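You operate a simulated robot arm through the tools that you are given. There is no shell and no other tool.

You are at the controls of a simulated robot arm. One attempt, no reset.

JOB
Join the blue-ended short beam to the cross beam and clamp it with the blue bracket.
Fine: lay the beam between the guide ribs, push it home, set the bracket over the joint, turn its knob home. Leave the other beam and brackets.
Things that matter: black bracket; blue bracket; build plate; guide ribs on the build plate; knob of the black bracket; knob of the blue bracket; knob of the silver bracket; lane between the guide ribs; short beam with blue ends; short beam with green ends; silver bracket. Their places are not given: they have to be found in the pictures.

It is judged by the outcome, as a careful person would: the job done as asked, and still so three seconds after it is handed in. It fails if anything else is knocked over, pushed out of place, dropped, spilled or broken.

ROBOT AND FRAMES
A 6-joint arm with a two-finger parallel gripper, fixed in place. Base frame: the origin is on the floor under the middle of its stand, x ahead of it, y to its left, z up. Readings come in m, rad, newtons and seconds.
With the tool pointing down near the work surface it reaches from about 0.36 to 0.84 m from the base axis. Its first joint turns from -2.007 to 2.007 rad. Payload 4.2 kg.
The tool frame sits at the grasp point between the pads (the TCP): z along the fingers, y along the line on which they close. The tips reach 0.023 m beyond it. Largest opening 0.094 m; finger width 0.038, thickness 0.01; the body of the gripper, 0.054 by 0.096 m, starts 0.039 m behind the TCP.
Orientation is told as [roll, pitch, yaw] about the base's x, y, z axes, in that order, counted from this pose: with the fingers straight down and closing along the base's y, the tool's x points along the base's -x, its y along +y and its z along -z.

CONTROLS
- The arm moves only by the tool step_arm. Its argument "rows" is a list of rows, each a list of 6 numbers: the shift along the tool's x, y, z in m, then the turn, a rotation vector about the tool's x, y, z in rad. In form: [[x, y, z, wx, wy, wz], ...]. A call has 1 to 20 rows; each row shifts and turns the commanded pose from where the row before left it, along the tool's axes as they then stand. "claw" is the gripper command, from -1 (fully open) to 1 (shut), values between in proportion, set as the call begins (left out, the last holds). Rows are played at 5 a second. More than 0.05 m and 0.15 rad between two rows, or a gripper value outside its range, and nothing of the call is played. Where a pose cannot be reached the arm comes as near as it can. A force on the tool above 90 N (or 10 N above the force at the start of the call, whichever is more), or a blocked arm, ends the call early, and 0.2 s more pass. Each finger travels about 0.108 m/s and halts on what it meets, pressing with about 39 N; the grip force reading is that of the motor and also rises with nothing between the fingers. The clock runs only during rows and for 0.2 s after the last one: add rows that do not move to give the fingers time. It gives the time, the measured TCP pose, the force on the tool (base axes), the opening and the grip force at its end, in the units of the frame above (readings bear some noise), with the torque about the TCP (base axes, N m) and any sound that the robot's microphone picked up.
- Cameras (640 x 400 px; columns grow to the right, rows downward): "scene" is fixed at [0.0551, 0.4927, 1.6039]; the picture's right is [-0.51, -0.86, 0.00], its down [-0.54, 0.32, -0.78] and it looks along [0.67, -0.39, -0.63] (base axes); focal length 317 px, centre (320, 200). "wrist" rides on the gripper at [0.086, 0.016, -0.075] in the tool frame; the picture's right is [-0.18, 0.98, 0.00], its down [-0.58, -0.11, -0.81] and it looks along [-0.79, -0.15, 0.59] (tool axes); focal length 243 px, centre (320, 200).
- grab_frame(camera): a new picture of that camera. It takes no simulated time.
- raise_lower(by): slides the trunk up (or, below 0, down) by that many m; the arm rides with it, the base frame stays. It gives what a move gives, with no picture.
- locate(camera, pixels): for up to 12 pixels [column, row] of the newest picture of that camera ("zoom" is the newest enlarged one), the place [x, y, z] in the base frame of the surface seen there, good to about 0.002 m, but the place of the scene camera against the robot may be out by one fixed shift of up to 0.012 m in any direction. It takes no simulated time.
- inspect(camera, box): a new picture of the part [left, top, right, bottom] of that camera's present view, enlarged. It takes no simulated time.
- job_done(): hands the job in; it is judged then, once.

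Unless the task says otherwise, let go and move clear before handing in.

The tools are called as name(argument=value, ...) on one line, values as JSON. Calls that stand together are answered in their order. step_arm: Moves the arm, as the interface text tells. Its arguments: {"type":"object","properties":{"rows":{"type":"array","items":{"type":"array","items":{"type":"number"}}},"claw":{"type":"number"}},"required":["rows"]} The other tools are called the same way: raise_lower (by) moves the trunk up or down; grab_frame (camera) takes a picture; locate (camera, pixels) gives the place of the surface under pixels of a picture; inspect (camera, box) takes an enlarged picture of a part of a camera's view; job_done () hands the job in.

At the start:

```text
time: 0.0
position: [0.4172, 0.1217, 1.2472]
tcp_rot: [-0.001, -0.001, 0.0]
wrist_force: [0.1, -1.2, 0.2]
ft_torque: [-0.01, 0.0, 0.04]
grip_width: 0.0942
grip_force: 0.0
trunk travel left (down, up): [-0.775, 0.215]
```

scene: 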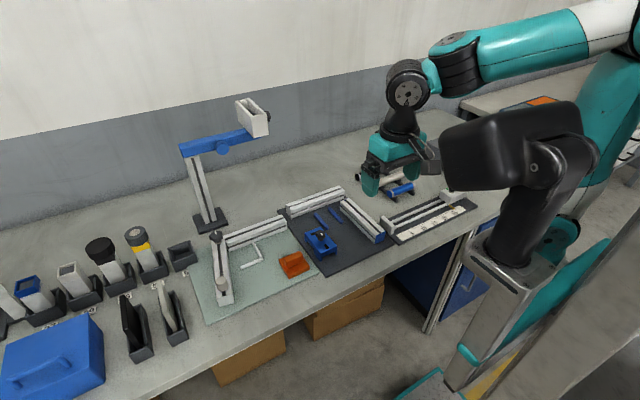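
wrist: 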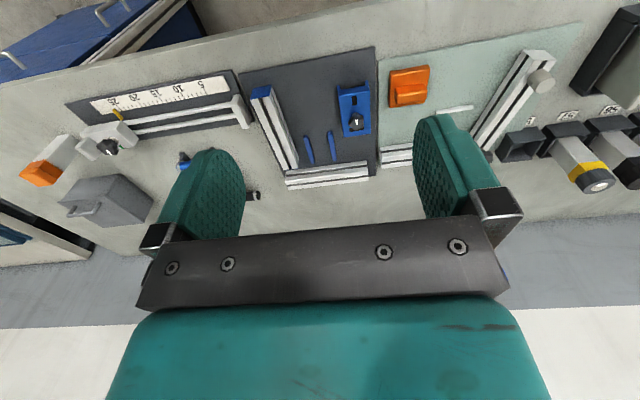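

The scene picture shows a dark build plate around (335,230) with blue ribs, a blue bracket at (320,242) and a beam with a blue end at (375,235). I'll look at enlarged views first.

inspect(camera="scene", box=[260, 150, 480, 290])

inspect(camera="wrist", box=[220, 40, 400, 200])

inspect(camera="scene", box=[170, 90, 330, 320])

```text
2.86 times, centred on (370, 220) of scene
```

zoom: 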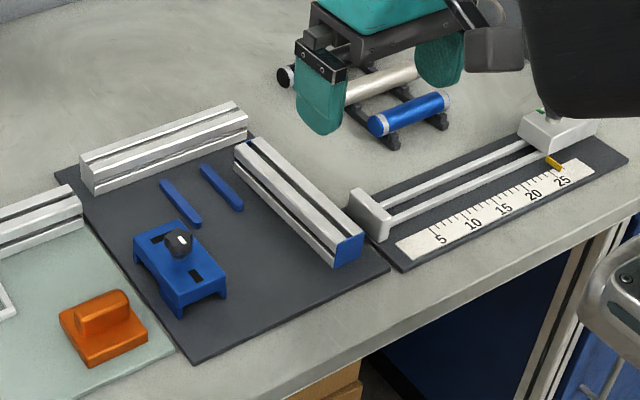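

```text
2.50 times, centred on (310, 120) of wrist
```

zoom: 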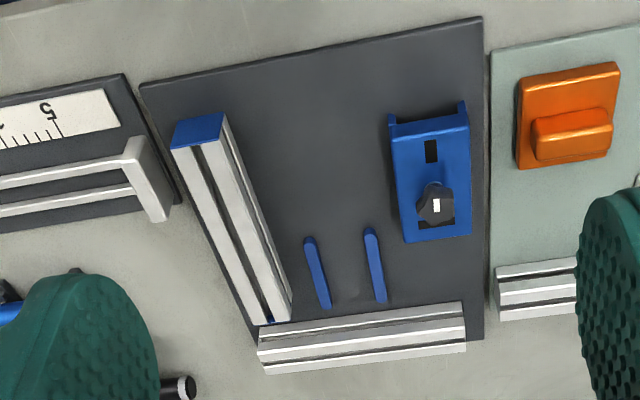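

```text
1.74 times, centred on (250, 205) of scene
```

zoom: 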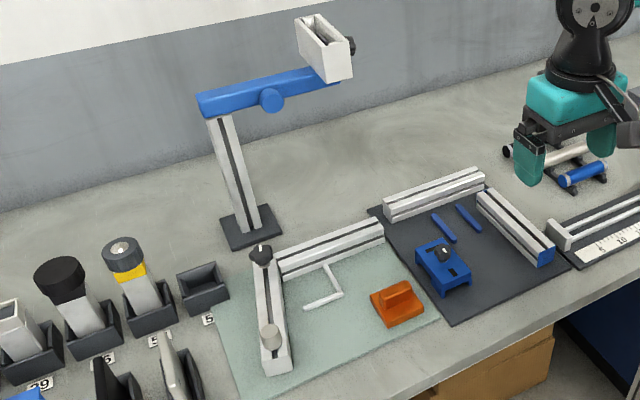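

The enlarged views show the cross beam, two blue ribs, the blue-ended beam (right side) and the blue bracket with black knob. I'll measure these places with both cameras to get the scene camera's shift.

inspect(camera="wrist", box=[230, 40, 390, 200])

inspect(camera="scene", box=[275, 170, 415, 290])

inspect(camera="scene", box=[0, 200, 320, 400])

```text
2.50 times, centred on (310, 120) of wrist
```

zoom: 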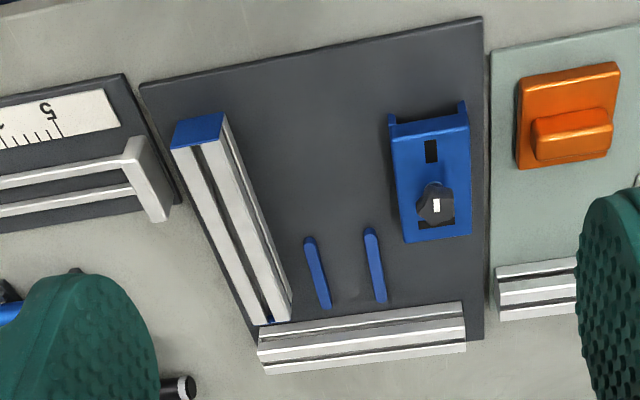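

```text
3.33 times, centred on (345, 230) of scene
```

zoom: 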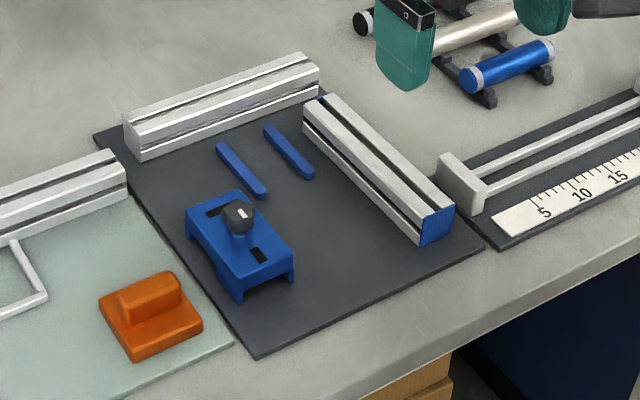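

```text
2.00 times, centred on (160, 300) of scene
```

zoom: 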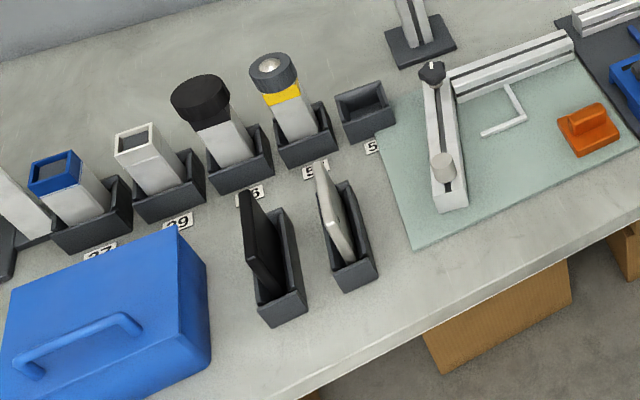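

I'll measure key points directly in both base pictures.

locate(camera="wrist", pixels=[[258, 95], [271, 97], [295, 168], [308, 165], [287, 182], [371, 173], [306, 136], [332, 133], [343, 85], [361, 122], [360, 122], [320, 100]])

locate(camera="scene", pixels=[[342, 199], [375, 240], [315, 192], [342, 188], [320, 218], [335, 213], [320, 232], [317, 245], [330, 250], [352, 266], [310, 275], [300, 232]])

```text
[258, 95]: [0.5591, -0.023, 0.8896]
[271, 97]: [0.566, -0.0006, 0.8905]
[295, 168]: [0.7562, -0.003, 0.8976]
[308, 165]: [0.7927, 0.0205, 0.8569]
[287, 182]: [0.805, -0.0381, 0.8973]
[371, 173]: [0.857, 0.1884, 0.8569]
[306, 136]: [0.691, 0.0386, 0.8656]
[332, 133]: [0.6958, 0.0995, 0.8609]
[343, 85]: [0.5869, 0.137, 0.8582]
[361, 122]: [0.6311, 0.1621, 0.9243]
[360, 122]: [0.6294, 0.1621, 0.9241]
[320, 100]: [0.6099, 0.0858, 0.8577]
```

```text
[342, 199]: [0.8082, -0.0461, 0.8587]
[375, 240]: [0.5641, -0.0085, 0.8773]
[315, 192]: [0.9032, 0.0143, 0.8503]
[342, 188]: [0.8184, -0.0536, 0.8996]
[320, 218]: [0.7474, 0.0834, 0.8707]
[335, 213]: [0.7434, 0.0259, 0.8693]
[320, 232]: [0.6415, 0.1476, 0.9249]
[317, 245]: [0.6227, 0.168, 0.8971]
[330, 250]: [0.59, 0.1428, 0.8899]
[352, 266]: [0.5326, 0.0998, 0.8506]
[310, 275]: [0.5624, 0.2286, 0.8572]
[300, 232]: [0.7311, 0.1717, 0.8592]
```

The plate top is at z≈0.857 and the beam about 0.04 tall. I'll lower the trunk to bring the wrist camera closer and measure more precisely.

raise_lower(by=-0.1)

grab_frame(camera="wrist")

```text
time: 1.3
position: [0.4185, 0.1217, 1.1475]
tcp_rot: [0.001, 0.0, -0.001]
wrist_force: [-0.1, -0.1, -0.2]
ft_torque: [-0.01, -0.01, -0.02]
grip_width: 0.0938
grip_force: 0.0
trunk travel left (down, up): [-0.675, 0.315]
```

```text
taken
```

wrist: 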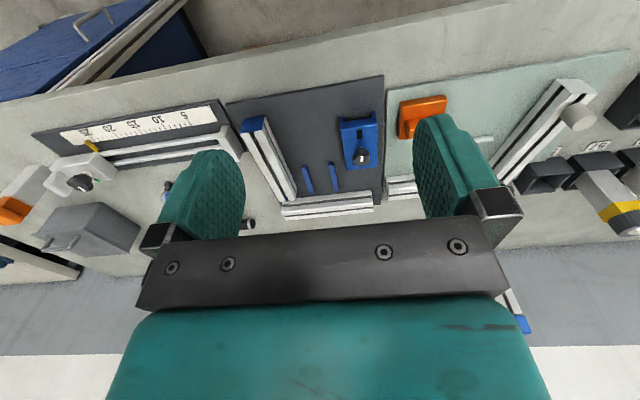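

The plate occupies (230-385, 75-220) in the wrist view. I'll enlarge it for precise measuring.

inspect(camera="wrist", box=[225, 70, 401, 224])

```text
2.60 times, centred on (313, 147) of wrist
```

zoom: 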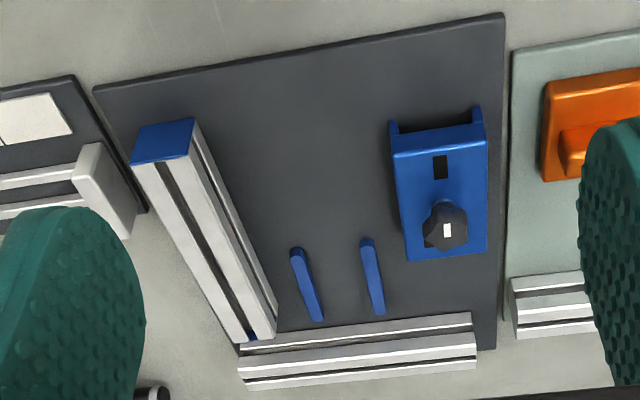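

locate(camera="zoom", pixels=[[138, 168], [190, 160], [240, 340], [268, 337], [296, 250], [319, 318], [367, 241], [378, 312], [244, 348], [468, 316], [243, 368], [473, 340]])

locate(camera="zoom", pixels=[[396, 156], [483, 143], [410, 255], [482, 248], [440, 165], [446, 230], [436, 220], [460, 240], [100, 92], [500, 20], [490, 345], [330, 200]])

```text
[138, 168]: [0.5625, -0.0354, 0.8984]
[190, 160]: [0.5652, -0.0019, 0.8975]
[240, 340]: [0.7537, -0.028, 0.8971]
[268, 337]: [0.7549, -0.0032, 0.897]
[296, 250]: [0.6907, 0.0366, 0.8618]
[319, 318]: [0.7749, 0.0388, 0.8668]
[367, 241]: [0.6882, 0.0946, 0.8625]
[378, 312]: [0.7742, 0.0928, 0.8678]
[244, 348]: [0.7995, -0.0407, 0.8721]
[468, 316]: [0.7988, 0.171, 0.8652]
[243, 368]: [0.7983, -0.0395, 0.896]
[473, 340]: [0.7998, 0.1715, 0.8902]
```

```text
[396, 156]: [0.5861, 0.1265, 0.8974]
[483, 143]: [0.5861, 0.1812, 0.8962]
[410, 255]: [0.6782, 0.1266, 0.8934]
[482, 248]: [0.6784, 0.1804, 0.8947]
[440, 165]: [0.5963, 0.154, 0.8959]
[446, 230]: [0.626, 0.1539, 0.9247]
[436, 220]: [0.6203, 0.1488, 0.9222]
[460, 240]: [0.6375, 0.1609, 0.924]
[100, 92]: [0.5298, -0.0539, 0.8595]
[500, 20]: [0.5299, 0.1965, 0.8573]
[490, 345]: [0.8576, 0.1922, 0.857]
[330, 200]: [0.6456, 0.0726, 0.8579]
```

The plate is aligned with the base axes: cross beam front face at x≈0.799, ribs at y≈0.037 and 0.094, and the beam centred around y≈-0.018. I'll look closely at the bracket and beam in the scene camera.

inspect(camera="scene", box=[295, 222, 343, 270])

inspect(camera="wrist", box=[325, 100, 389, 180])

inspect(camera="scene", box=[275, 180, 395, 255])

```text
8.33 times, centred on (319, 246) of scene
```

zoom: 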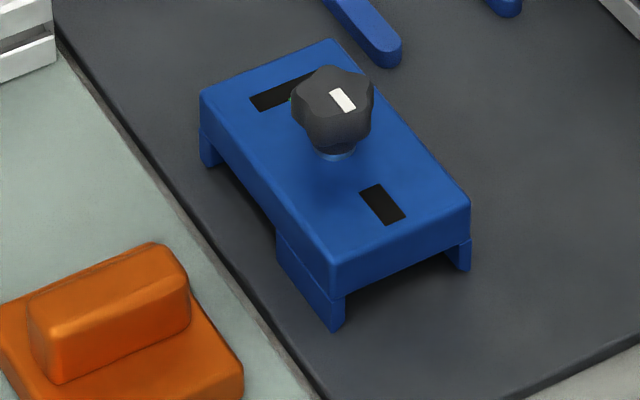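

```text
5.00 times, centred on (357, 140) of wrist
```

zoom: 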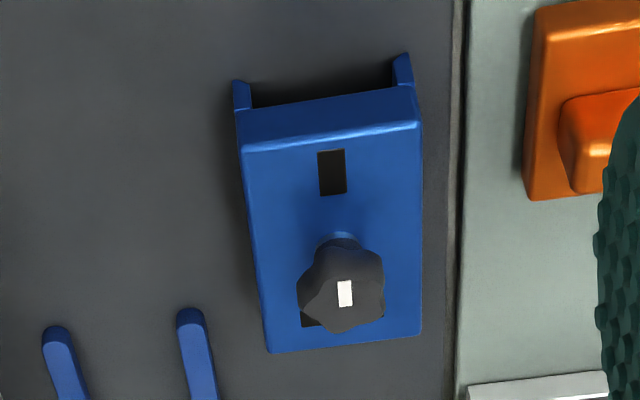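

```text
5.33 times, centred on (335, 218) of scene
```

zoom: 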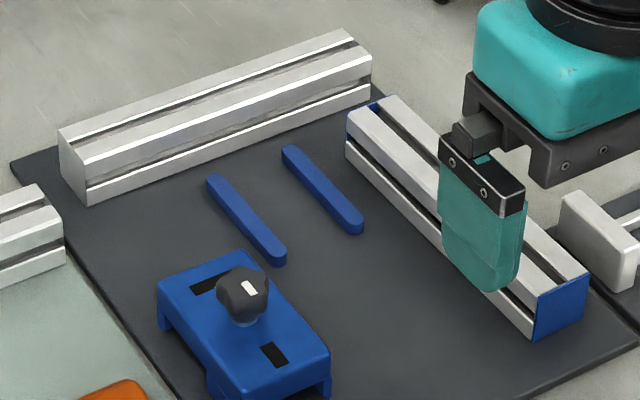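

The bracket has its lengthwise slot at the near end and its crosswise slot at the far end, so its present orientation (near half over the short beam, far half over the cross beam) looks right. I'll go lower to measure leg and knob geometry better.

raise_lower(by=-0.1)

grab_frame(camera="wrist")

grab_frame(camera="scene")

```text
time: 2.7
position: [0.4173, 0.123, 1.0482]
tcp_rot: [-0.002, 0.0, -0.001]
wrist_force: [-0.4, 0.4, -0.4]
ft_torque: [0.01, 0.02, 0.03]
grip_width: 0.094
grip_force: 0.0
trunk travel left (down, up): [-0.575, 0.415]
```

```text
taken
```

wrist: 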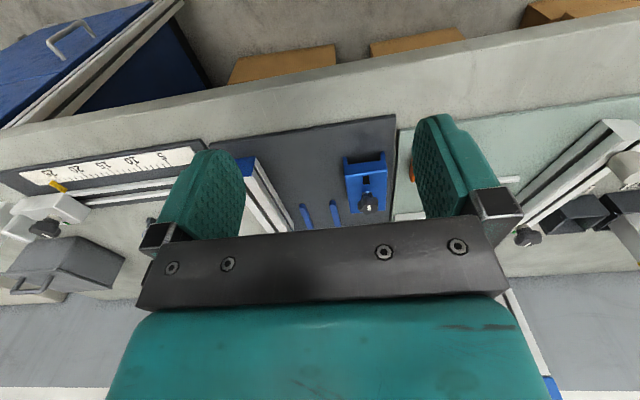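

```text
taken
```

scene: 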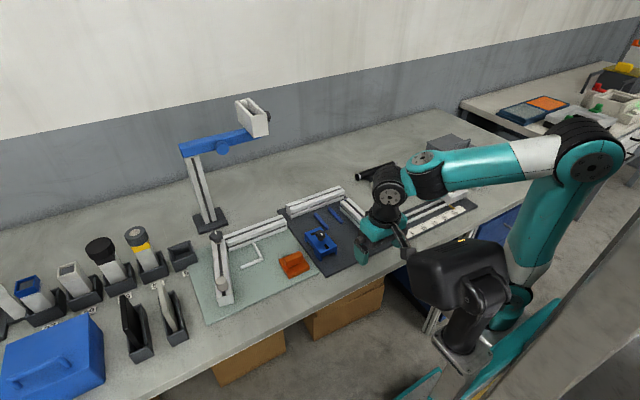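

The bracket is at (368,185) in the wrist view. I'll enlarge it to measure its legs, body thickness and knob.

inspect(camera="wrist", box=[330, 140, 410, 220])

```text
5.00 times, centred on (370, 180) of wrist
```

zoom: 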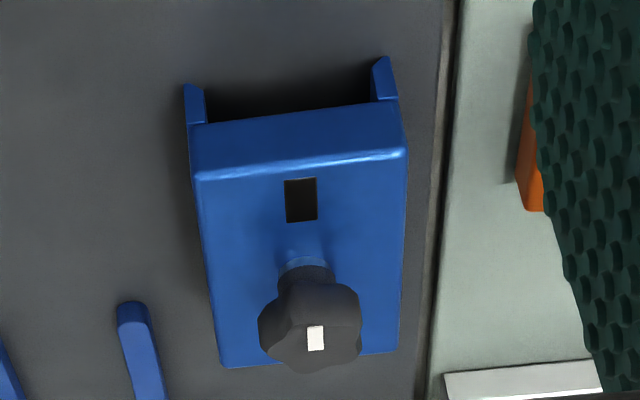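

locate(camera="zoom", pixels=[[194, 118], [194, 90], [390, 95], [378, 62], [208, 122], [370, 102], [202, 178], [403, 158], [192, 165], [225, 360], [392, 348], [300, 125]])

locate(camera="zoom", pixels=[[315, 338], [265, 325], [355, 325], [300, 368], [310, 285], [305, 262], [300, 182], [300, 218], [286, 200], [316, 200], [310, 270], [335, 370]])

```text
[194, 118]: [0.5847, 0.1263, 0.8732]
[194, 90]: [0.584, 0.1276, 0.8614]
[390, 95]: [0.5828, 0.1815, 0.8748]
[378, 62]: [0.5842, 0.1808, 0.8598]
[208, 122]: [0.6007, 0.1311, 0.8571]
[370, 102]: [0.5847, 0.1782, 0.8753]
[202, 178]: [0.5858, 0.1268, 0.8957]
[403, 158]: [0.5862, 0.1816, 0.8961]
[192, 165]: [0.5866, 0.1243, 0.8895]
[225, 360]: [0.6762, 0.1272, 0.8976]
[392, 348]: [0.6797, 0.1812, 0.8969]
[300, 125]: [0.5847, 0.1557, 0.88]
```

```text
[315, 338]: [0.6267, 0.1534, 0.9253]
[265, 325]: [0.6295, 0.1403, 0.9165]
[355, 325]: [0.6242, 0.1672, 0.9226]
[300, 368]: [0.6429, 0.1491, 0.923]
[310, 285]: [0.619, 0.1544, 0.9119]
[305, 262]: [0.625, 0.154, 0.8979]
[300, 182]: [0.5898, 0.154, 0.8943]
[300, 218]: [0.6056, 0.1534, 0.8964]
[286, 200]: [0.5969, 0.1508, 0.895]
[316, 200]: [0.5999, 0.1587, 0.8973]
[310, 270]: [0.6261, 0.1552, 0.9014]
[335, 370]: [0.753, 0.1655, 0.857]
```

The bracket measures about x 0.585–0.680, y 0.1255–0.182, body z 0.8745–0.8965, with legs to 0.857 and knob top 0.925. Now I'll shift sideways to view the blue-ended beam unobstructed.

step_arm(rows=[[0, -0.04, 0, 0, 0, 0], [0, -0.04, 0, 0, 0, 0], [0, -0.03, 0, 0, 0, 0], [0, 0, 0, 0, 0, 0]])

grab_frame(camera="wrist")

inspect(camera="wrist", box=[240, 110, 400, 230])

```text
time: 3.7
position: [0.4233, 0.014, 1.0485]
tcp_rot: [-0.001, 0.002, 0.0]
wrist_force: [-0.4, 0.1, -0.4]
ft_torque: [0.01, -0.03, -0.06]
grip_width: 0.094
grip_force: 0.1
out of reach, approached as far as the arm can: row 3
trunk travel left (down, up): [-0.575, 0.415]
```

```text
taken
```

wrist: 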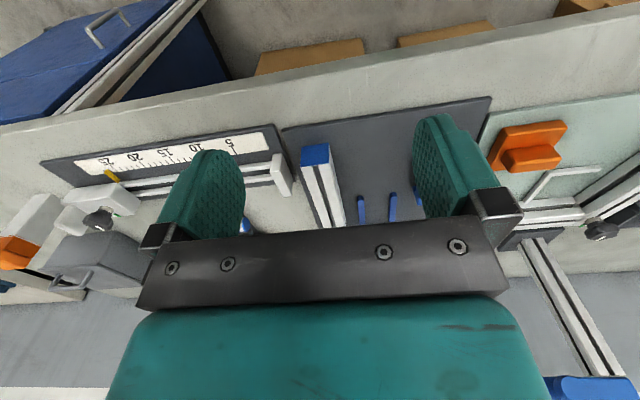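

```text
3.33 times, centred on (320, 170) of wrist
```

zoom: 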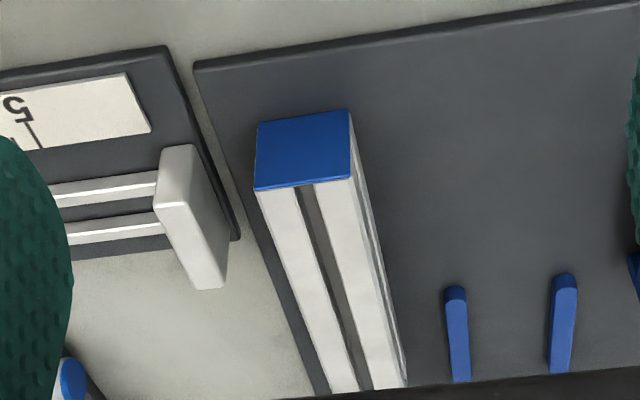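

The beam is clearly visible at (257-405, 110-390) in the enlarged view. I'll locate its corners, the rib edges and the slider block to its right.

locate(camera="zoom", pixels=[[260, 186], [350, 179], [330, 385], [402, 380], [258, 130], [346, 114], [275, 225], [356, 210], [175, 200], [196, 195], [222, 280], [200, 285]])

locate(camera="zoom", pixels=[[448, 320], [466, 320], [457, 305], [453, 375], [469, 375], [554, 310], [575, 310], [551, 365], [570, 365], [565, 290], [510, 330], [230, 200]])

```text
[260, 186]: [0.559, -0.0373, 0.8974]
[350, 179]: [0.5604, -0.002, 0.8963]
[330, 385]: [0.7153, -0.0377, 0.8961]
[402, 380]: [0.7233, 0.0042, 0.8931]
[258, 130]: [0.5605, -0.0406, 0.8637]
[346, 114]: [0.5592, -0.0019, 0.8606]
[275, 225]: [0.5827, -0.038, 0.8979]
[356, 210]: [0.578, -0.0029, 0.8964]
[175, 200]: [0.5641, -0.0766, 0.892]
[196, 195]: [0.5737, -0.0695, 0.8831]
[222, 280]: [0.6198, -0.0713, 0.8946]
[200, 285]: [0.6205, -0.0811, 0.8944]
```

```text
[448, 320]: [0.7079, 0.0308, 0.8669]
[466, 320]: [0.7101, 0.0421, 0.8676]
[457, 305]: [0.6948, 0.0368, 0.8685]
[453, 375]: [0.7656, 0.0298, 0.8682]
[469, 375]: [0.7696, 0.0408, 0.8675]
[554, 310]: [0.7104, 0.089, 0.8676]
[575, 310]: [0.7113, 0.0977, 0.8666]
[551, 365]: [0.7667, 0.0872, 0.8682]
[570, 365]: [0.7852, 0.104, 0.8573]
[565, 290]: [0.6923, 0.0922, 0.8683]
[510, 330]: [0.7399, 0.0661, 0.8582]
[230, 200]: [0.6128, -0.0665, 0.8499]
```

The beam spans about x 0.5595–0.7595, y −0.039–0.001, and the lane runs from y 0.042 to 0.088 with rib tops at 0.868. I'll go above the beam's middle with the gripper partly open.

step_arm(rows=[[-0.04, -0.006, 0, 0, 0, 0], [-0.04, -0.006, 0, 0, 0, 0], [-0.04, -0.006, 0, 0, 0, 0], [-0.04, -0.006, 0, 0, 0, 0], [-0.04, -0.006, 0, 0, 0, 0], [-0.035, -0.0035, 0, 0, 0, 0], [0, 0, 0.04, 0, 0, 0], [0, 0, 0, 0, 0, 0]], claw=-0.4)

grab_frame(camera="wrist")

grab_frame(camera="scene")

```text
time: 5.5
position: [0.6574, -0.0211, 1.0046]
tcp_rot: [0.0, 0.001, -0.001]
wrist_force: [0.0, 0.2, 0.2]
ft_torque: [-0.01, 0.0, 0.0]
grip_width: 0.0658
grip_force: 0.1
trunk travel left (down, up): [-0.575, 0.415]
```

```text
taken
```

wrist: 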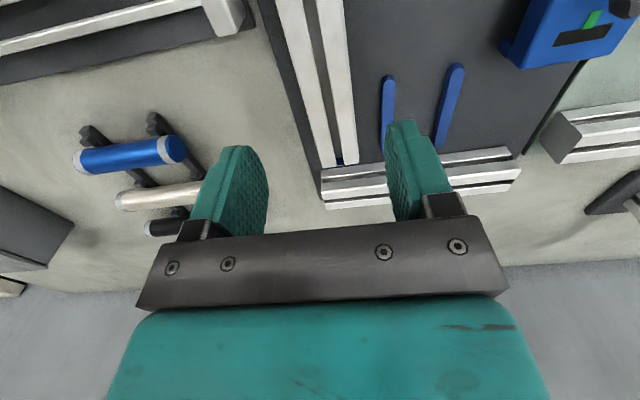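

```text
taken
```

scene: 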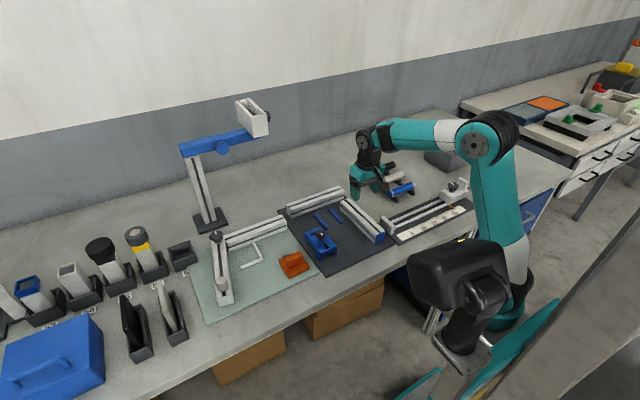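

The gripper is above the beam at (0.657, -0.021). I notice a green mark near the bracket's far slot at wrist (592,18); let me see that and the beam's far end enlarged.

inspect(camera="wrist", box=[500, 0, 640, 80])

inspect(camera="wrist", box=[260, 60, 480, 220])

```text
4.57 times, centred on (570, 40) of wrist
```

zoom: 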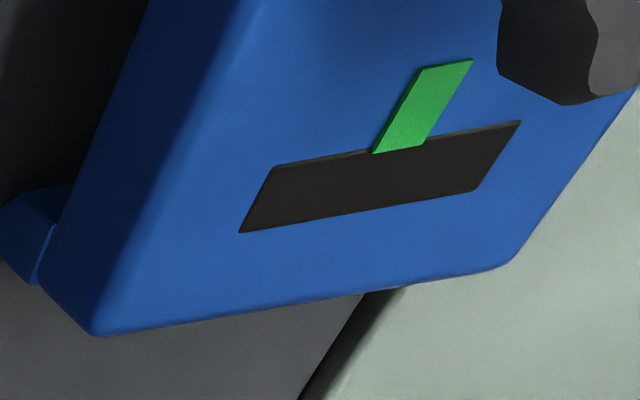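

```text
2.50 times, centred on (370, 140) of wrist
```

zoom: 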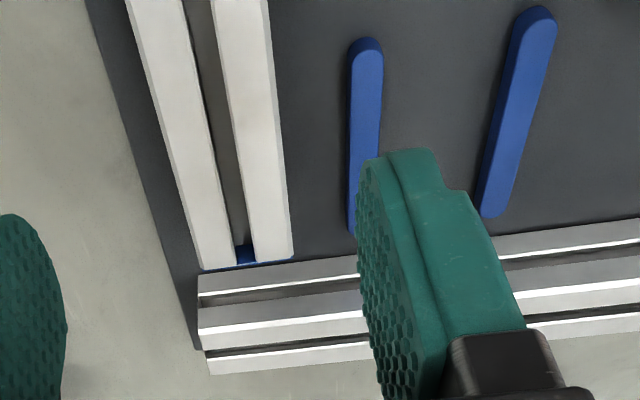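

The bracket has a green mark between its knob and far slot, likely the home mark for the knob pointer. Now I'll measure the beam's far end and side edges in this zoom.

locate(camera="zoom", pixels=[[206, 262], [290, 254], [200, 268], [291, 259], [135, 20], [262, 20], [170, 150], [278, 150], [205, 300], [355, 260], [380, 60], [352, 60]])

```text
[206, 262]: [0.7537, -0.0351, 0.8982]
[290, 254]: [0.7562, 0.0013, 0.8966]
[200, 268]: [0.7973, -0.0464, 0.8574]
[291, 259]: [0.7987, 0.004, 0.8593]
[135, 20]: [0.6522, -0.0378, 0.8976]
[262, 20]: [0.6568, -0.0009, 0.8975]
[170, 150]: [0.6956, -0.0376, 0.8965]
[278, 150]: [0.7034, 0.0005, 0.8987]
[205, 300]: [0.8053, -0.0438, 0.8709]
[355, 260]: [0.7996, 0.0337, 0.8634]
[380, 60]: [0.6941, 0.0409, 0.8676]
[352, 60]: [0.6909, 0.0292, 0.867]
```

The beam's centre line is y≈-0.019 with top z≈0.8975, so I'm nearly centred. I'll descend to TCP z≈0.895, which leaves the tips above the rib tops later.

step_arm(rows=[[0, 0.0015, 0.04, 0, 0, 0], [0, 0, 0.04, 0, 0, 0], [0, 0, 0.015, 0, 0, 0], [0, 0, 0.0145, 0, 0, 0], [0, 0, 0, 0, 0, 0]])

grab_frame(camera="wrist")

inspect(camera="scene", box=[290, 140, 430, 260])

```text
time: 6.7
position: [0.6574, -0.0192, 0.8962]
tcp_rot: [0.0, -0.001, 0.0]
wrist_force: [0.0, -0.5, 0.0]
ft_torque: [-0.03, -0.03, -0.01]
grip_width: 0.0659
grip_force: 0.1
trunk travel left (down, up): [-0.575, 0.415]
```

```text
taken
```

wrist: 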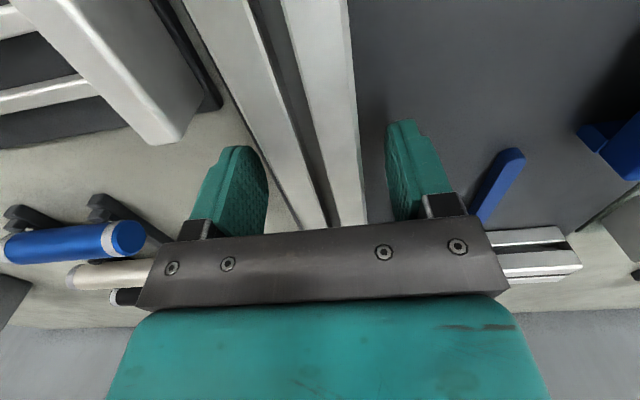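

```text
3.33 times, centred on (360, 200) of scene
```

zoom: 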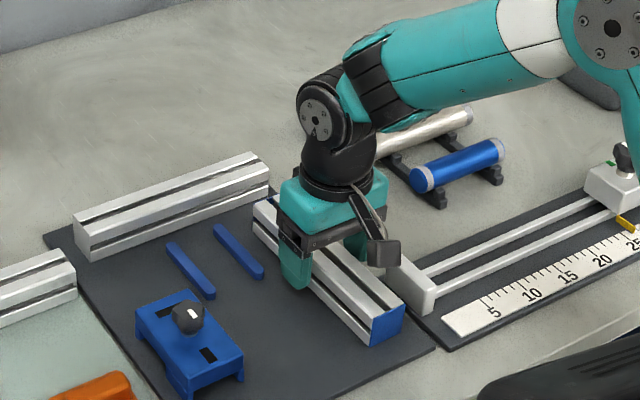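

The fingers straddle the beam (left finger at (235,190), right at (410,170)) at z≈0.896. I'll close on it.

step_arm(rows=[[0, 0, 0, 0, 0, 0], [0, 0, 0, 0, 0, 0], [0, 0, 0, 0, 0, 0], [0, 0, 0, 0, 0, 0]], claw=1)

```text
time: 7.7
position: [0.6581, -0.0191, 0.8967]
tcp_rot: [0.001, 0.0, 0.0]
wrist_force: [-0.9, 0.4, -0.4]
ft_torque: [0.03, -0.18, 0.11]
grip_width: 0.0397
grip_force: 39.1
trunk travel left (down, up): [-0.575, 0.415]
```

The beam is gripped at 0.0397 m width with 39 N. I'll lift it 4.5 cm straight up and check it.

step_arm(rows=[[0, 0, -0.01, 0, 0, 0], [0, 0, -0.015, 0, 0, 0], [0, 0, -0.02, 0, 0, 0], [0, 0, 0, 0, 0, 0]])

grab_frame(camera="wrist")

inspect(camera="scene", box=[290, 140, 430, 260])

```text
time: 8.7
position: [0.6558, -0.0178, 0.9414]
tcp_rot: [0.0, 0.0, -0.003]
wrist_force: [-0.3, -0.5, 0.8]
ft_torque: [0.0, -0.01, -0.02]
grip_width: 0.0
grip_force: 39.4
trunk travel left (down, up): [-0.575, 0.415]
```

```text
taken
```

wrist: 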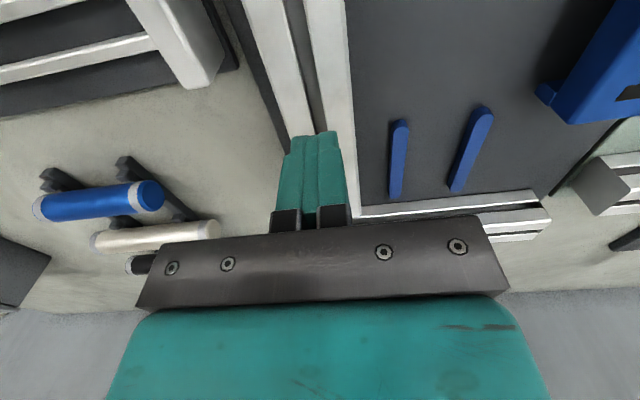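

```text
3.33 times, centred on (360, 200) of scene
```

zoom: 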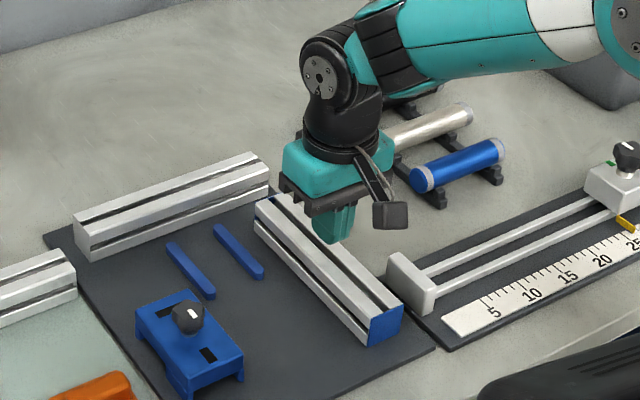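

The fingers slipped off: grip width reads 0 and the beam still lies at its place, so the hold was too shallow. I'll check the beam hasn't shifted before trying a deeper grip.

step_arm(rows=[[0, 0, -0.03, 0, 0, 0], [0, 0, -0.03, 0, 0, 0], [0, 0, 0, 0, 0, 0]], claw=-0.4)

inspect(camera="wrist", box=[240, 0, 480, 220])

inspect(camera="scene", box=[330, 190, 400, 250])

```text
time: 9.5
position: [0.6572, -0.0187, 1.002]
tcp_rot: [0.0, 0.0, 0.001]
wrist_force: [0.7, 0.1, 0.0]
ft_torque: [-0.01, 0.0, -0.01]
grip_width: 0.0658
grip_force: 0.1
trunk travel left (down, up): [-0.575, 0.415]
```

```text
1.82 times, centred on (360, 110) of wrist
```

zoom: 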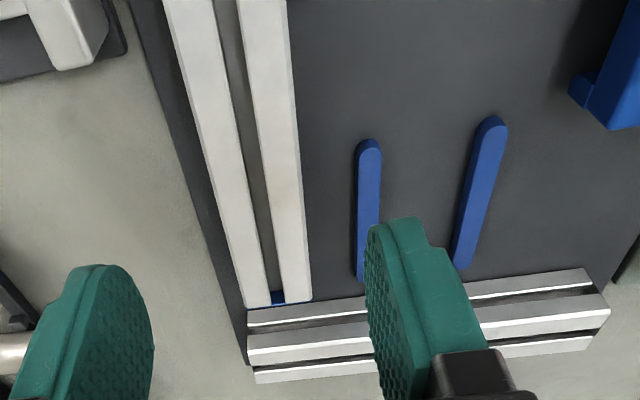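

```text
6.67 times, centred on (365, 220) of scene
```

zoom: 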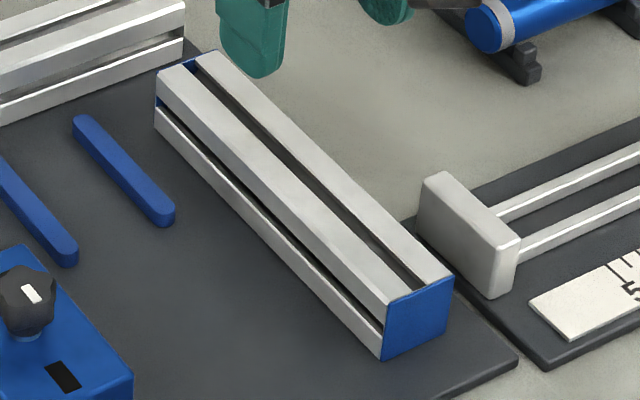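

The beam looks unmoved. I'll move to x≈0.625 (so the fingers will clear the ribs at the goal) and re-measure before descending deeper.

step_arm(rows=[[0.032, 0, 0, 0, 0, 0], [0, 0, 0.03, 0, 0, 0], [0, 0, 0, 0, 0, 0]])

inspect(camera="wrist", box=[200, 0, 440, 220])

```text
time: 10.3
position: [0.6259, -0.0176, 0.9734]
tcp_rot: [0.001, 0.0, 0.0]
wrist_force: [0.7, 0.0, -0.1]
ft_torque: [0.0, 0.01, -0.03]
grip_width: 0.0657
grip_force: 0.1
trunk travel left (down, up): [-0.575, 0.415]
```

```text
1.82 times, centred on (320, 110) of wrist
```

zoom: 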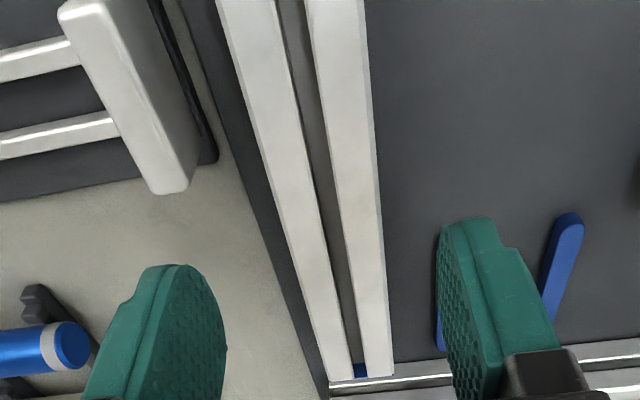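

locate(camera="zoom", pixels=[[222, 10], [362, 10], [265, 150], [374, 150], [322, 370], [390, 365], [300, 290], [384, 290], [180, 190], [190, 150], [215, 155], [355, 374]])

```text
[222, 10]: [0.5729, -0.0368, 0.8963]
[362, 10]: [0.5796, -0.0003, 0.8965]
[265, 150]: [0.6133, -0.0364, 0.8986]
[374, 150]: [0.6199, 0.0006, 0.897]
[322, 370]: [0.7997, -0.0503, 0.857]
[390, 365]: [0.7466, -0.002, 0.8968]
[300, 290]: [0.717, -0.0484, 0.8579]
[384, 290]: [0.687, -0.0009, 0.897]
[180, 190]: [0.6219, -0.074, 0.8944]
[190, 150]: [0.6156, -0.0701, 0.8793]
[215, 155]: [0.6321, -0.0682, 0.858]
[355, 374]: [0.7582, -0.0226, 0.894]
```

The beam is still centred at y≈-0.0185 with its far end at x≈0.758. I'll descend to TCP z≈0.883 for a full-depth grip.

step_arm(rows=[[0, -0.0005, 0.04, 0, 0, 0], [0, 0, 0.03, 0, 0, 0], [0, 0, 0.012, 0, 0, 0], [0, 0, 0.0075, 0, 0, 0], [0, 0, 0, 0, 0, 0]])

inspect(camera="scene", box=[310, 170, 410, 250])

grab_frame(camera="wrist")

```text
time: 11.5
position: [0.6254, -0.0196, 0.8821]
tcp_rot: [0.0, 0.001, 0.002]
wrist_force: [-0.2, -0.3, 0.1]
ft_torque: [0.02, 0.01, -0.01]
grip_width: 0.0659
grip_force: 0.1
trunk travel left (down, up): [-0.575, 0.415]
```

```text
5.00 times, centred on (360, 210) of scene
```

zoom: 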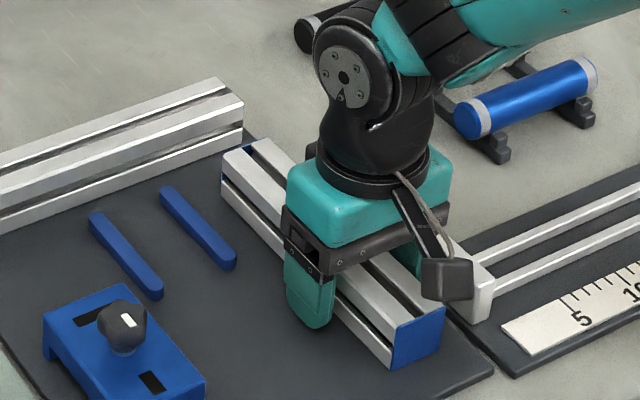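

```text
taken
```

wrist: 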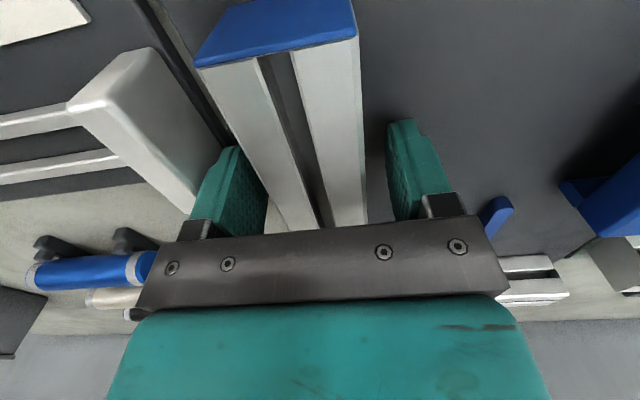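

The fingers are at full depth around the beam (TCP z 0.882) and clear of the slider block. I'll close and hold.

step_arm(rows=[[0, 0, 0, 0, 0, 0], [0, 0, 0, 0, 0, 0], [0, 0, 0, 0, 0, 0], [0, 0, 0, 0, 0, 0], [0, 0, 0, 0, 0, 0]], claw=1)

step_arm(rows=[[0, 0, -0.004, 0, 0, 0], [0, 0, -0.004, 0, 0, 0], [0, 0, 0, 0, 0, 0]])

```text
time: 12.7
position: [0.6254, -0.0185, 0.8826]
tcp_rot: [-0.001, -0.001, -0.002]
wrist_force: [-0.4, -0.4, -0.8]
ft_torque: [-0.01, 0.02, -0.04]
grip_width: 0.0395
grip_force: 39.2
trunk travel left (down, up): [-0.575, 0.415]
```

```text
time: 13.5
position: [0.6242, -0.0178, 0.8918]
tcp_rot: [0.001, 0.001, 0.001]
wrist_force: [-0.3, -0.7, -3.0]
ft_torque: [-0.01, 0.1, -0.02]
grip_width: 0.0396
grip_force: 39.0
trunk travel left (down, up): [-0.575, 0.415]
```

The wrist reads −3 N, so some of the beam's weight is carried. I'll look at whether it lifts evenly or slips.

inspect(camera="scene", box=[310, 170, 410, 250])

inspect(camera="wrist", box=[160, 0, 420, 240])

```text
5.00 times, centred on (360, 210) of scene
```

zoom: 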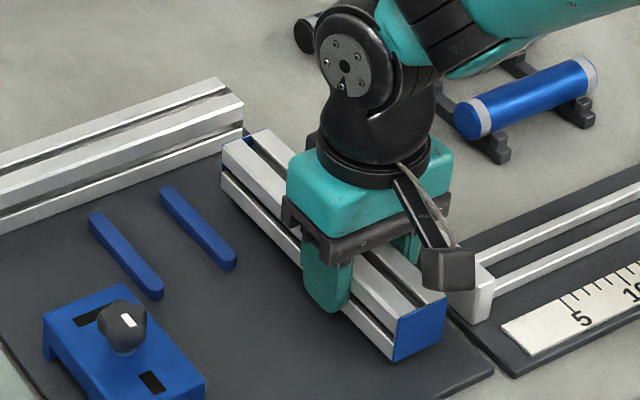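

```text
1.67 times, centred on (290, 120) of wrist
```

zoom: 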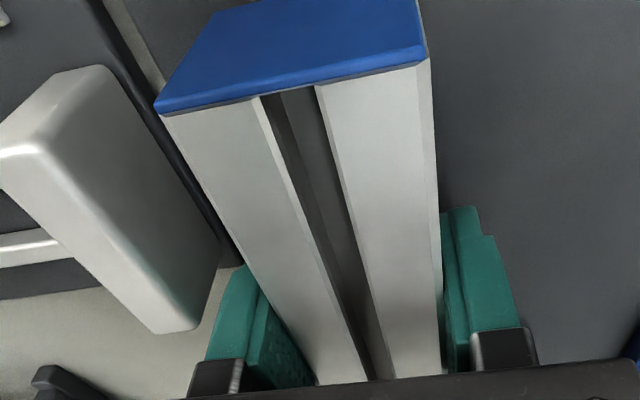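

locate(camera="zoom", pixels=[[165, 118], [425, 68], [200, 180], [436, 160], [400, 340], [320, 340], [290, 70], [290, 40], [240, 110], [380, 90], [290, 300], [430, 300]])

inspect(camera="scene", box=[335, 190, 365, 220])

```text
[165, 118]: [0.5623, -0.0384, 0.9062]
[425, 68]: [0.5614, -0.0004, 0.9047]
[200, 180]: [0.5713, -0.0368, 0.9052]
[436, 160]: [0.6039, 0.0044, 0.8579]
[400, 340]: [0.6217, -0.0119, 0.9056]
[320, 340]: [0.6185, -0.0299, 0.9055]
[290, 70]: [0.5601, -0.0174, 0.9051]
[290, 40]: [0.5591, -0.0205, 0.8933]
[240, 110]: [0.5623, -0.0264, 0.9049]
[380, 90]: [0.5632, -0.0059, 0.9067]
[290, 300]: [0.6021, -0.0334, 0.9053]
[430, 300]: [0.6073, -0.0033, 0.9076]
```

```text
13.33 times, centred on (350, 205) of scene
```

zoom: 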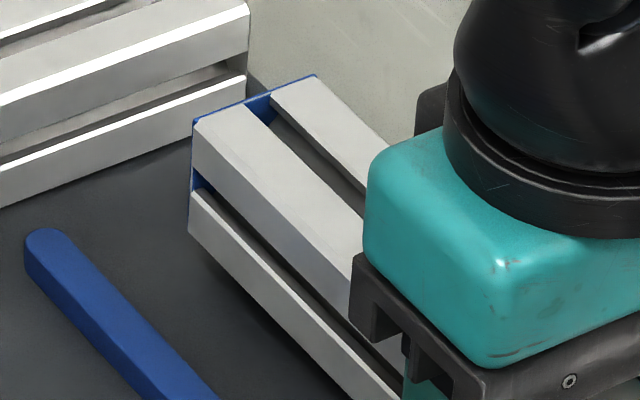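

The near top edge is at z≈0.905, i.e. lifted 8 mm, and the 3 N with 0.1 N·m match the full weight held off-centre. I'll verify the far end's height against the cross beam.

locate(camera="zoom", pixels=[[205, 125], [230, 140], [290, 95], [320, 260], [200, 60], [100, 80], [200, 160], [350, 150]])

```text
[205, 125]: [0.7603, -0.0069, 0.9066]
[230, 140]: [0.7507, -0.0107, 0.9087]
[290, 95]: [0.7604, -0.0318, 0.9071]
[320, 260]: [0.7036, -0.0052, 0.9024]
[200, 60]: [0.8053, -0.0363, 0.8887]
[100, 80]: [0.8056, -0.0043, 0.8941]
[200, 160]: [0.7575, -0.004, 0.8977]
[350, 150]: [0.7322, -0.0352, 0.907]
```

The beam is level and securely held. I'll lift another 3 cm and carry it over to the lane centre at y≈0.0655.

step_arm(rows=[[0, 0, -0.01, 0, 0, 0], [0, 0, -0.01, 0, 0, 0], [0, 0, -0.01, 0, 0, 0], [0, 0, 0, 0, 0, 0]])

step_arm(rows=[[0, 0.012, 0, 0, 0, 0], [0, 0.016, 0, 0, 0, 0], [0, 0.016, 0, 0, 0, 0], [0, 0.016, 0, 0, 0, 0], [0, 0.014, 0, 0, 0, 0], [0, 0.01, 0, 0, 0, 0], [0, 0, 0, 0, 0, 0], [0, 0, 0, 0, 0, 0]])

grab_frame(camera="wrist")

inspect(camera="scene", box=[280, 160, 400, 256])

```text
time: 14.5
position: [0.6254, -0.018, 0.9216]
tcp_rot: [0.001, 0.0, 0.0]
wrist_force: [0.2, -0.5, -3.6]
ft_torque: [-0.02, 0.09, -0.03]
grip_width: 0.0399
grip_force: 38.8
trunk travel left (down, up): [-0.575, 0.415]
```

```text
time: 16.3
position: [0.6244, 0.0655, 0.9203]
tcp_rot: [0.0, 0.001, -0.002]
wrist_force: [-1.3, -0.3, -1.8]
ft_torque: [-0.02, 0.14, -0.04]
grip_width: 0.0401
grip_force: 38.9
trunk travel left (down, up): [-0.575, 0.415]
```

```text
taken
```

wrist: 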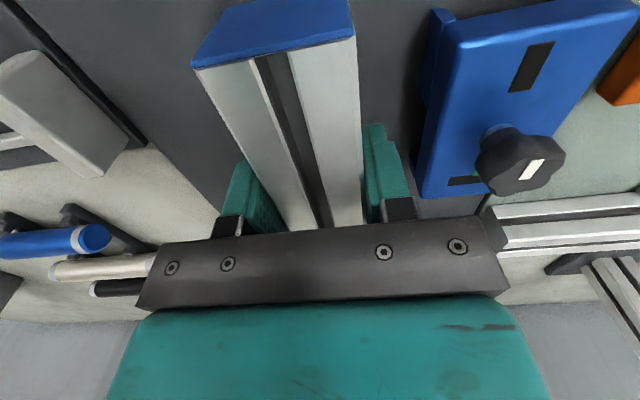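

```text
4.17 times, centred on (340, 208) of scene
```

zoom: 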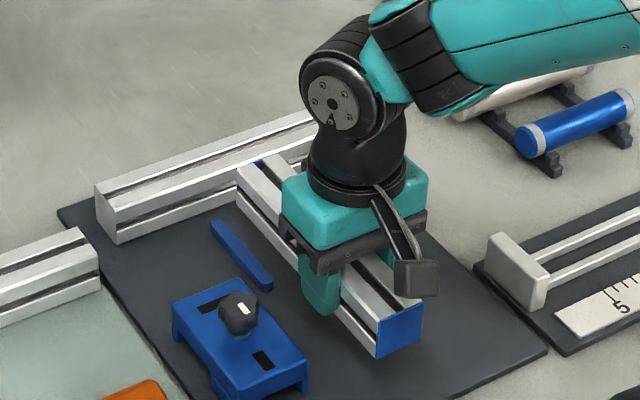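

The beam is over the lane between the ribs. I'll measure the held beam's edges to confirm its centring on the lane (42–88 mm).

inspect(camera="wrist", box=[170, 0, 430, 240])

locate(camera="wrist", pixels=[[197, 70], [352, 42], [215, 110], [356, 90], [250, 170], [361, 170], [270, 66], [300, 220]])

locate(camera="scene", pixels=[[339, 201], [345, 198], [342, 214], [351, 215], [335, 213], [342, 225], [331, 214], [330, 214]])

```text
1.67 times, centred on (300, 120) of wrist
```

zoom: 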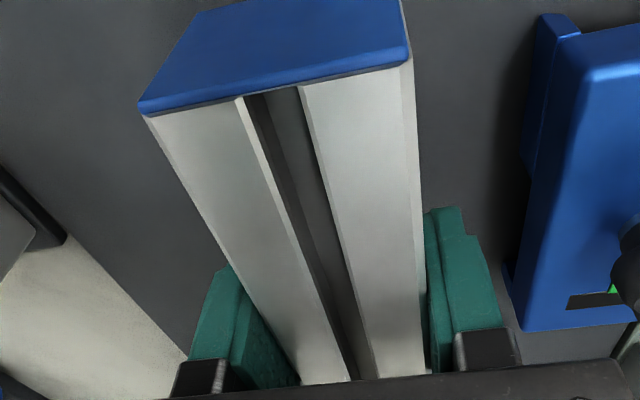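

```text
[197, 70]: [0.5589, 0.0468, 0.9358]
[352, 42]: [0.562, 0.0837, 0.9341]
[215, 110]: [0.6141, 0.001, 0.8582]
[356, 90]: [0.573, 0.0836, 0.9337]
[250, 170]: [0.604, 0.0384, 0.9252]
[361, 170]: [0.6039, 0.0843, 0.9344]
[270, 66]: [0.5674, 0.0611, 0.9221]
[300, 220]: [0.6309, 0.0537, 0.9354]
```

```text
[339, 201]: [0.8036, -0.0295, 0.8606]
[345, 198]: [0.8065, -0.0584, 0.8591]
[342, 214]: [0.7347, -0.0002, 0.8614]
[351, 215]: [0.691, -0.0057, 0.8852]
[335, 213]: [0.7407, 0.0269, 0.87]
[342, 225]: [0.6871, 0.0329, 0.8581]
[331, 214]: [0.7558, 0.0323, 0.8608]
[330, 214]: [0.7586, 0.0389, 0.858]
```

The beam's centre is at y≈0.065, matching the lane centre. I'll lower it, leaving the last couple of millimetres for a gentle touch.

step_arm(rows=[[0, 0, 0.012, 0, 0, 0], [0, 0, 0.01, 0, 0, 0], [0, 0, 0.008, 0, 0, 0], [0, 0, 0.004, 0, 0, 0], [0, 0, 0, 0, 0, 0]])

inspect(camera="scene", box=[290, 170, 390, 250])

```text
time: 17.5
position: [0.6241, 0.0677, 0.8877]
tcp_rot: [0.002, 0.0, 0.001]
wrist_force: [-1.4, 0.7, -2.7]
ft_torque: [0.03, 0.11, -0.04]
grip_width: 0.0398
grip_force: 39.2
trunk travel left (down, up): [-0.575, 0.415]
```

```text
5.00 times, centred on (340, 210) of scene
```

zoom: 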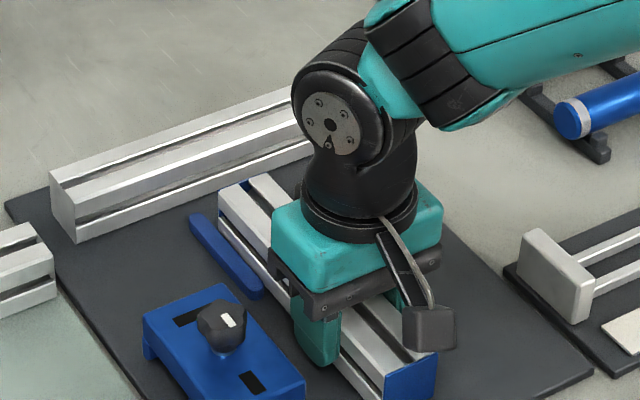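

The beam is sinking between the ribs without side force. I'll lower the last ~4 mm in small steps.

step_arm(rows=[[0, 0, 0.002, 0, 0, 0], [0, 0, 0.001, 0, 0, 0], [0, 0, 0.001, 0, 0, 0], [0, 0, 0, 0, 0, 0]])

grab_frame(camera="wrist")

```text
time: 18.5
position: [0.626, 0.0648, 0.8823]
tcp_rot: [-0.001, 0.0, -0.001]
wrist_force: [-1.1, 0.4, 5.1]
ft_torque: [-0.05, 0.43, -0.08]
grip_width: 0.04
grip_force: 39.1
trunk travel left (down, up): [-0.575, 0.415]
```

```text
taken
```

wrist: 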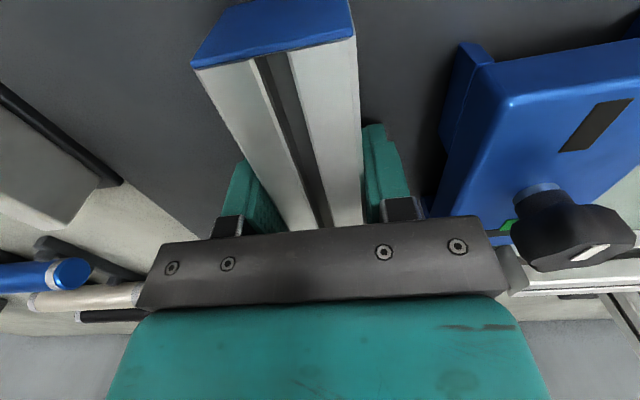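

The force turned to +5 N, so the beam touches the plate. I'll check that its top is at 0.897, i.e. flat on the plate.

locate(camera="wrist", pixels=[[200, 70], [350, 42], [230, 80], [330, 60], [345, 150], [300, 210], [320, 130], [240, 110]])

inspect(camera="scene", box=[318, 185, 358, 225])

```text
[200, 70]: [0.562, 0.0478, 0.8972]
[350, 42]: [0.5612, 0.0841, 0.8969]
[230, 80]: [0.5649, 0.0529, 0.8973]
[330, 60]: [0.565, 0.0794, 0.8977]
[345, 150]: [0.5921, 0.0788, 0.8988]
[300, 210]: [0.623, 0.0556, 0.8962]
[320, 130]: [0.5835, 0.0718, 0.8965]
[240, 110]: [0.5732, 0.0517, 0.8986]
```

```text
10.00 times, centred on (338, 205) of scene
```

zoom: 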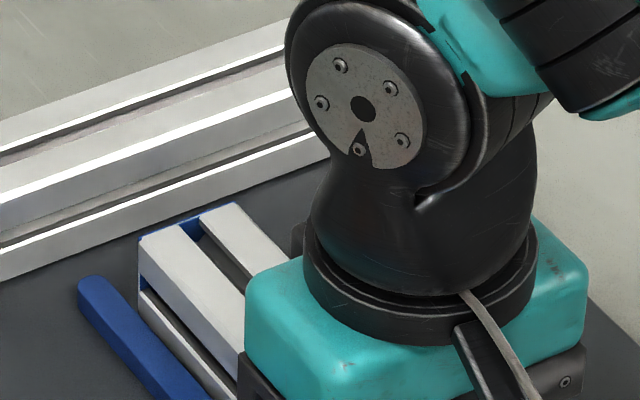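

The beam lies flat at z 0.897 in the lane. I'll ease the downward press by 1 mm and slide it toward the cross beam, stopping a few mm short.

step_arm(rows=[[0, 0, -0.001, 0, 0, 0], [-0.01, 0, 0, 0, 0, 0], [-0.01, 0, 0, 0, 0, 0], [-0.008, 0, 0, 0, 0, 0], [-0.006, 0, 0, 0, 0, 0], [0, 0, 0, 0, 0, 0]])

inspect(camera="scene", box=[310, 175, 360, 225])

grab_frame(camera="wrist")

```text
time: 19.9
position: [0.6596, 0.0651, 0.8832]
tcp_rot: [-0.001, -0.001, 0.001]
wrist_force: [-0.2, 0.5, -1.1]
ft_torque: [-0.01, -0.06, -0.01]
grip_width: 0.0395
grip_force: 39.3
trunk travel left (down, up): [-0.575, 0.415]
```

```text
8.00 times, centred on (335, 200) of scene
```

zoom: 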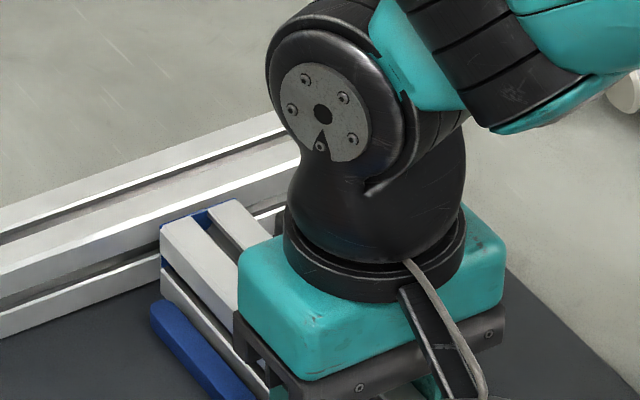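

```text
taken
```

wrist: 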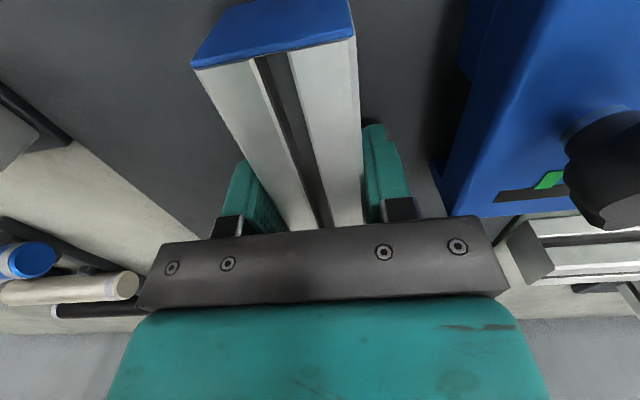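

The beam is a few mm from the cross beam with no resistance. I'll push the rest in 1.5 mm steps and watch the force.

step_arm(rows=[[-0.002, 0, 0, 0, 0, 0], [-0.0015, 0, 0, 0, 0, 0], [-0.0015, 0, 0, 0, 0, 0], [0, 0, 0, 0, 0, 0]])

```text
time: 20.9
position: [0.664, 0.0669, 0.8831]
tcp_rot: [-0.001, -0.001, 0.0]
wrist_force: [0.6, 0.0, -2.2]
ft_torque: [-0.02, -0.03, 0.03]
grip_width: 0.0401
grip_force: 39.0
trunk travel left (down, up): [-0.575, 0.415]
```

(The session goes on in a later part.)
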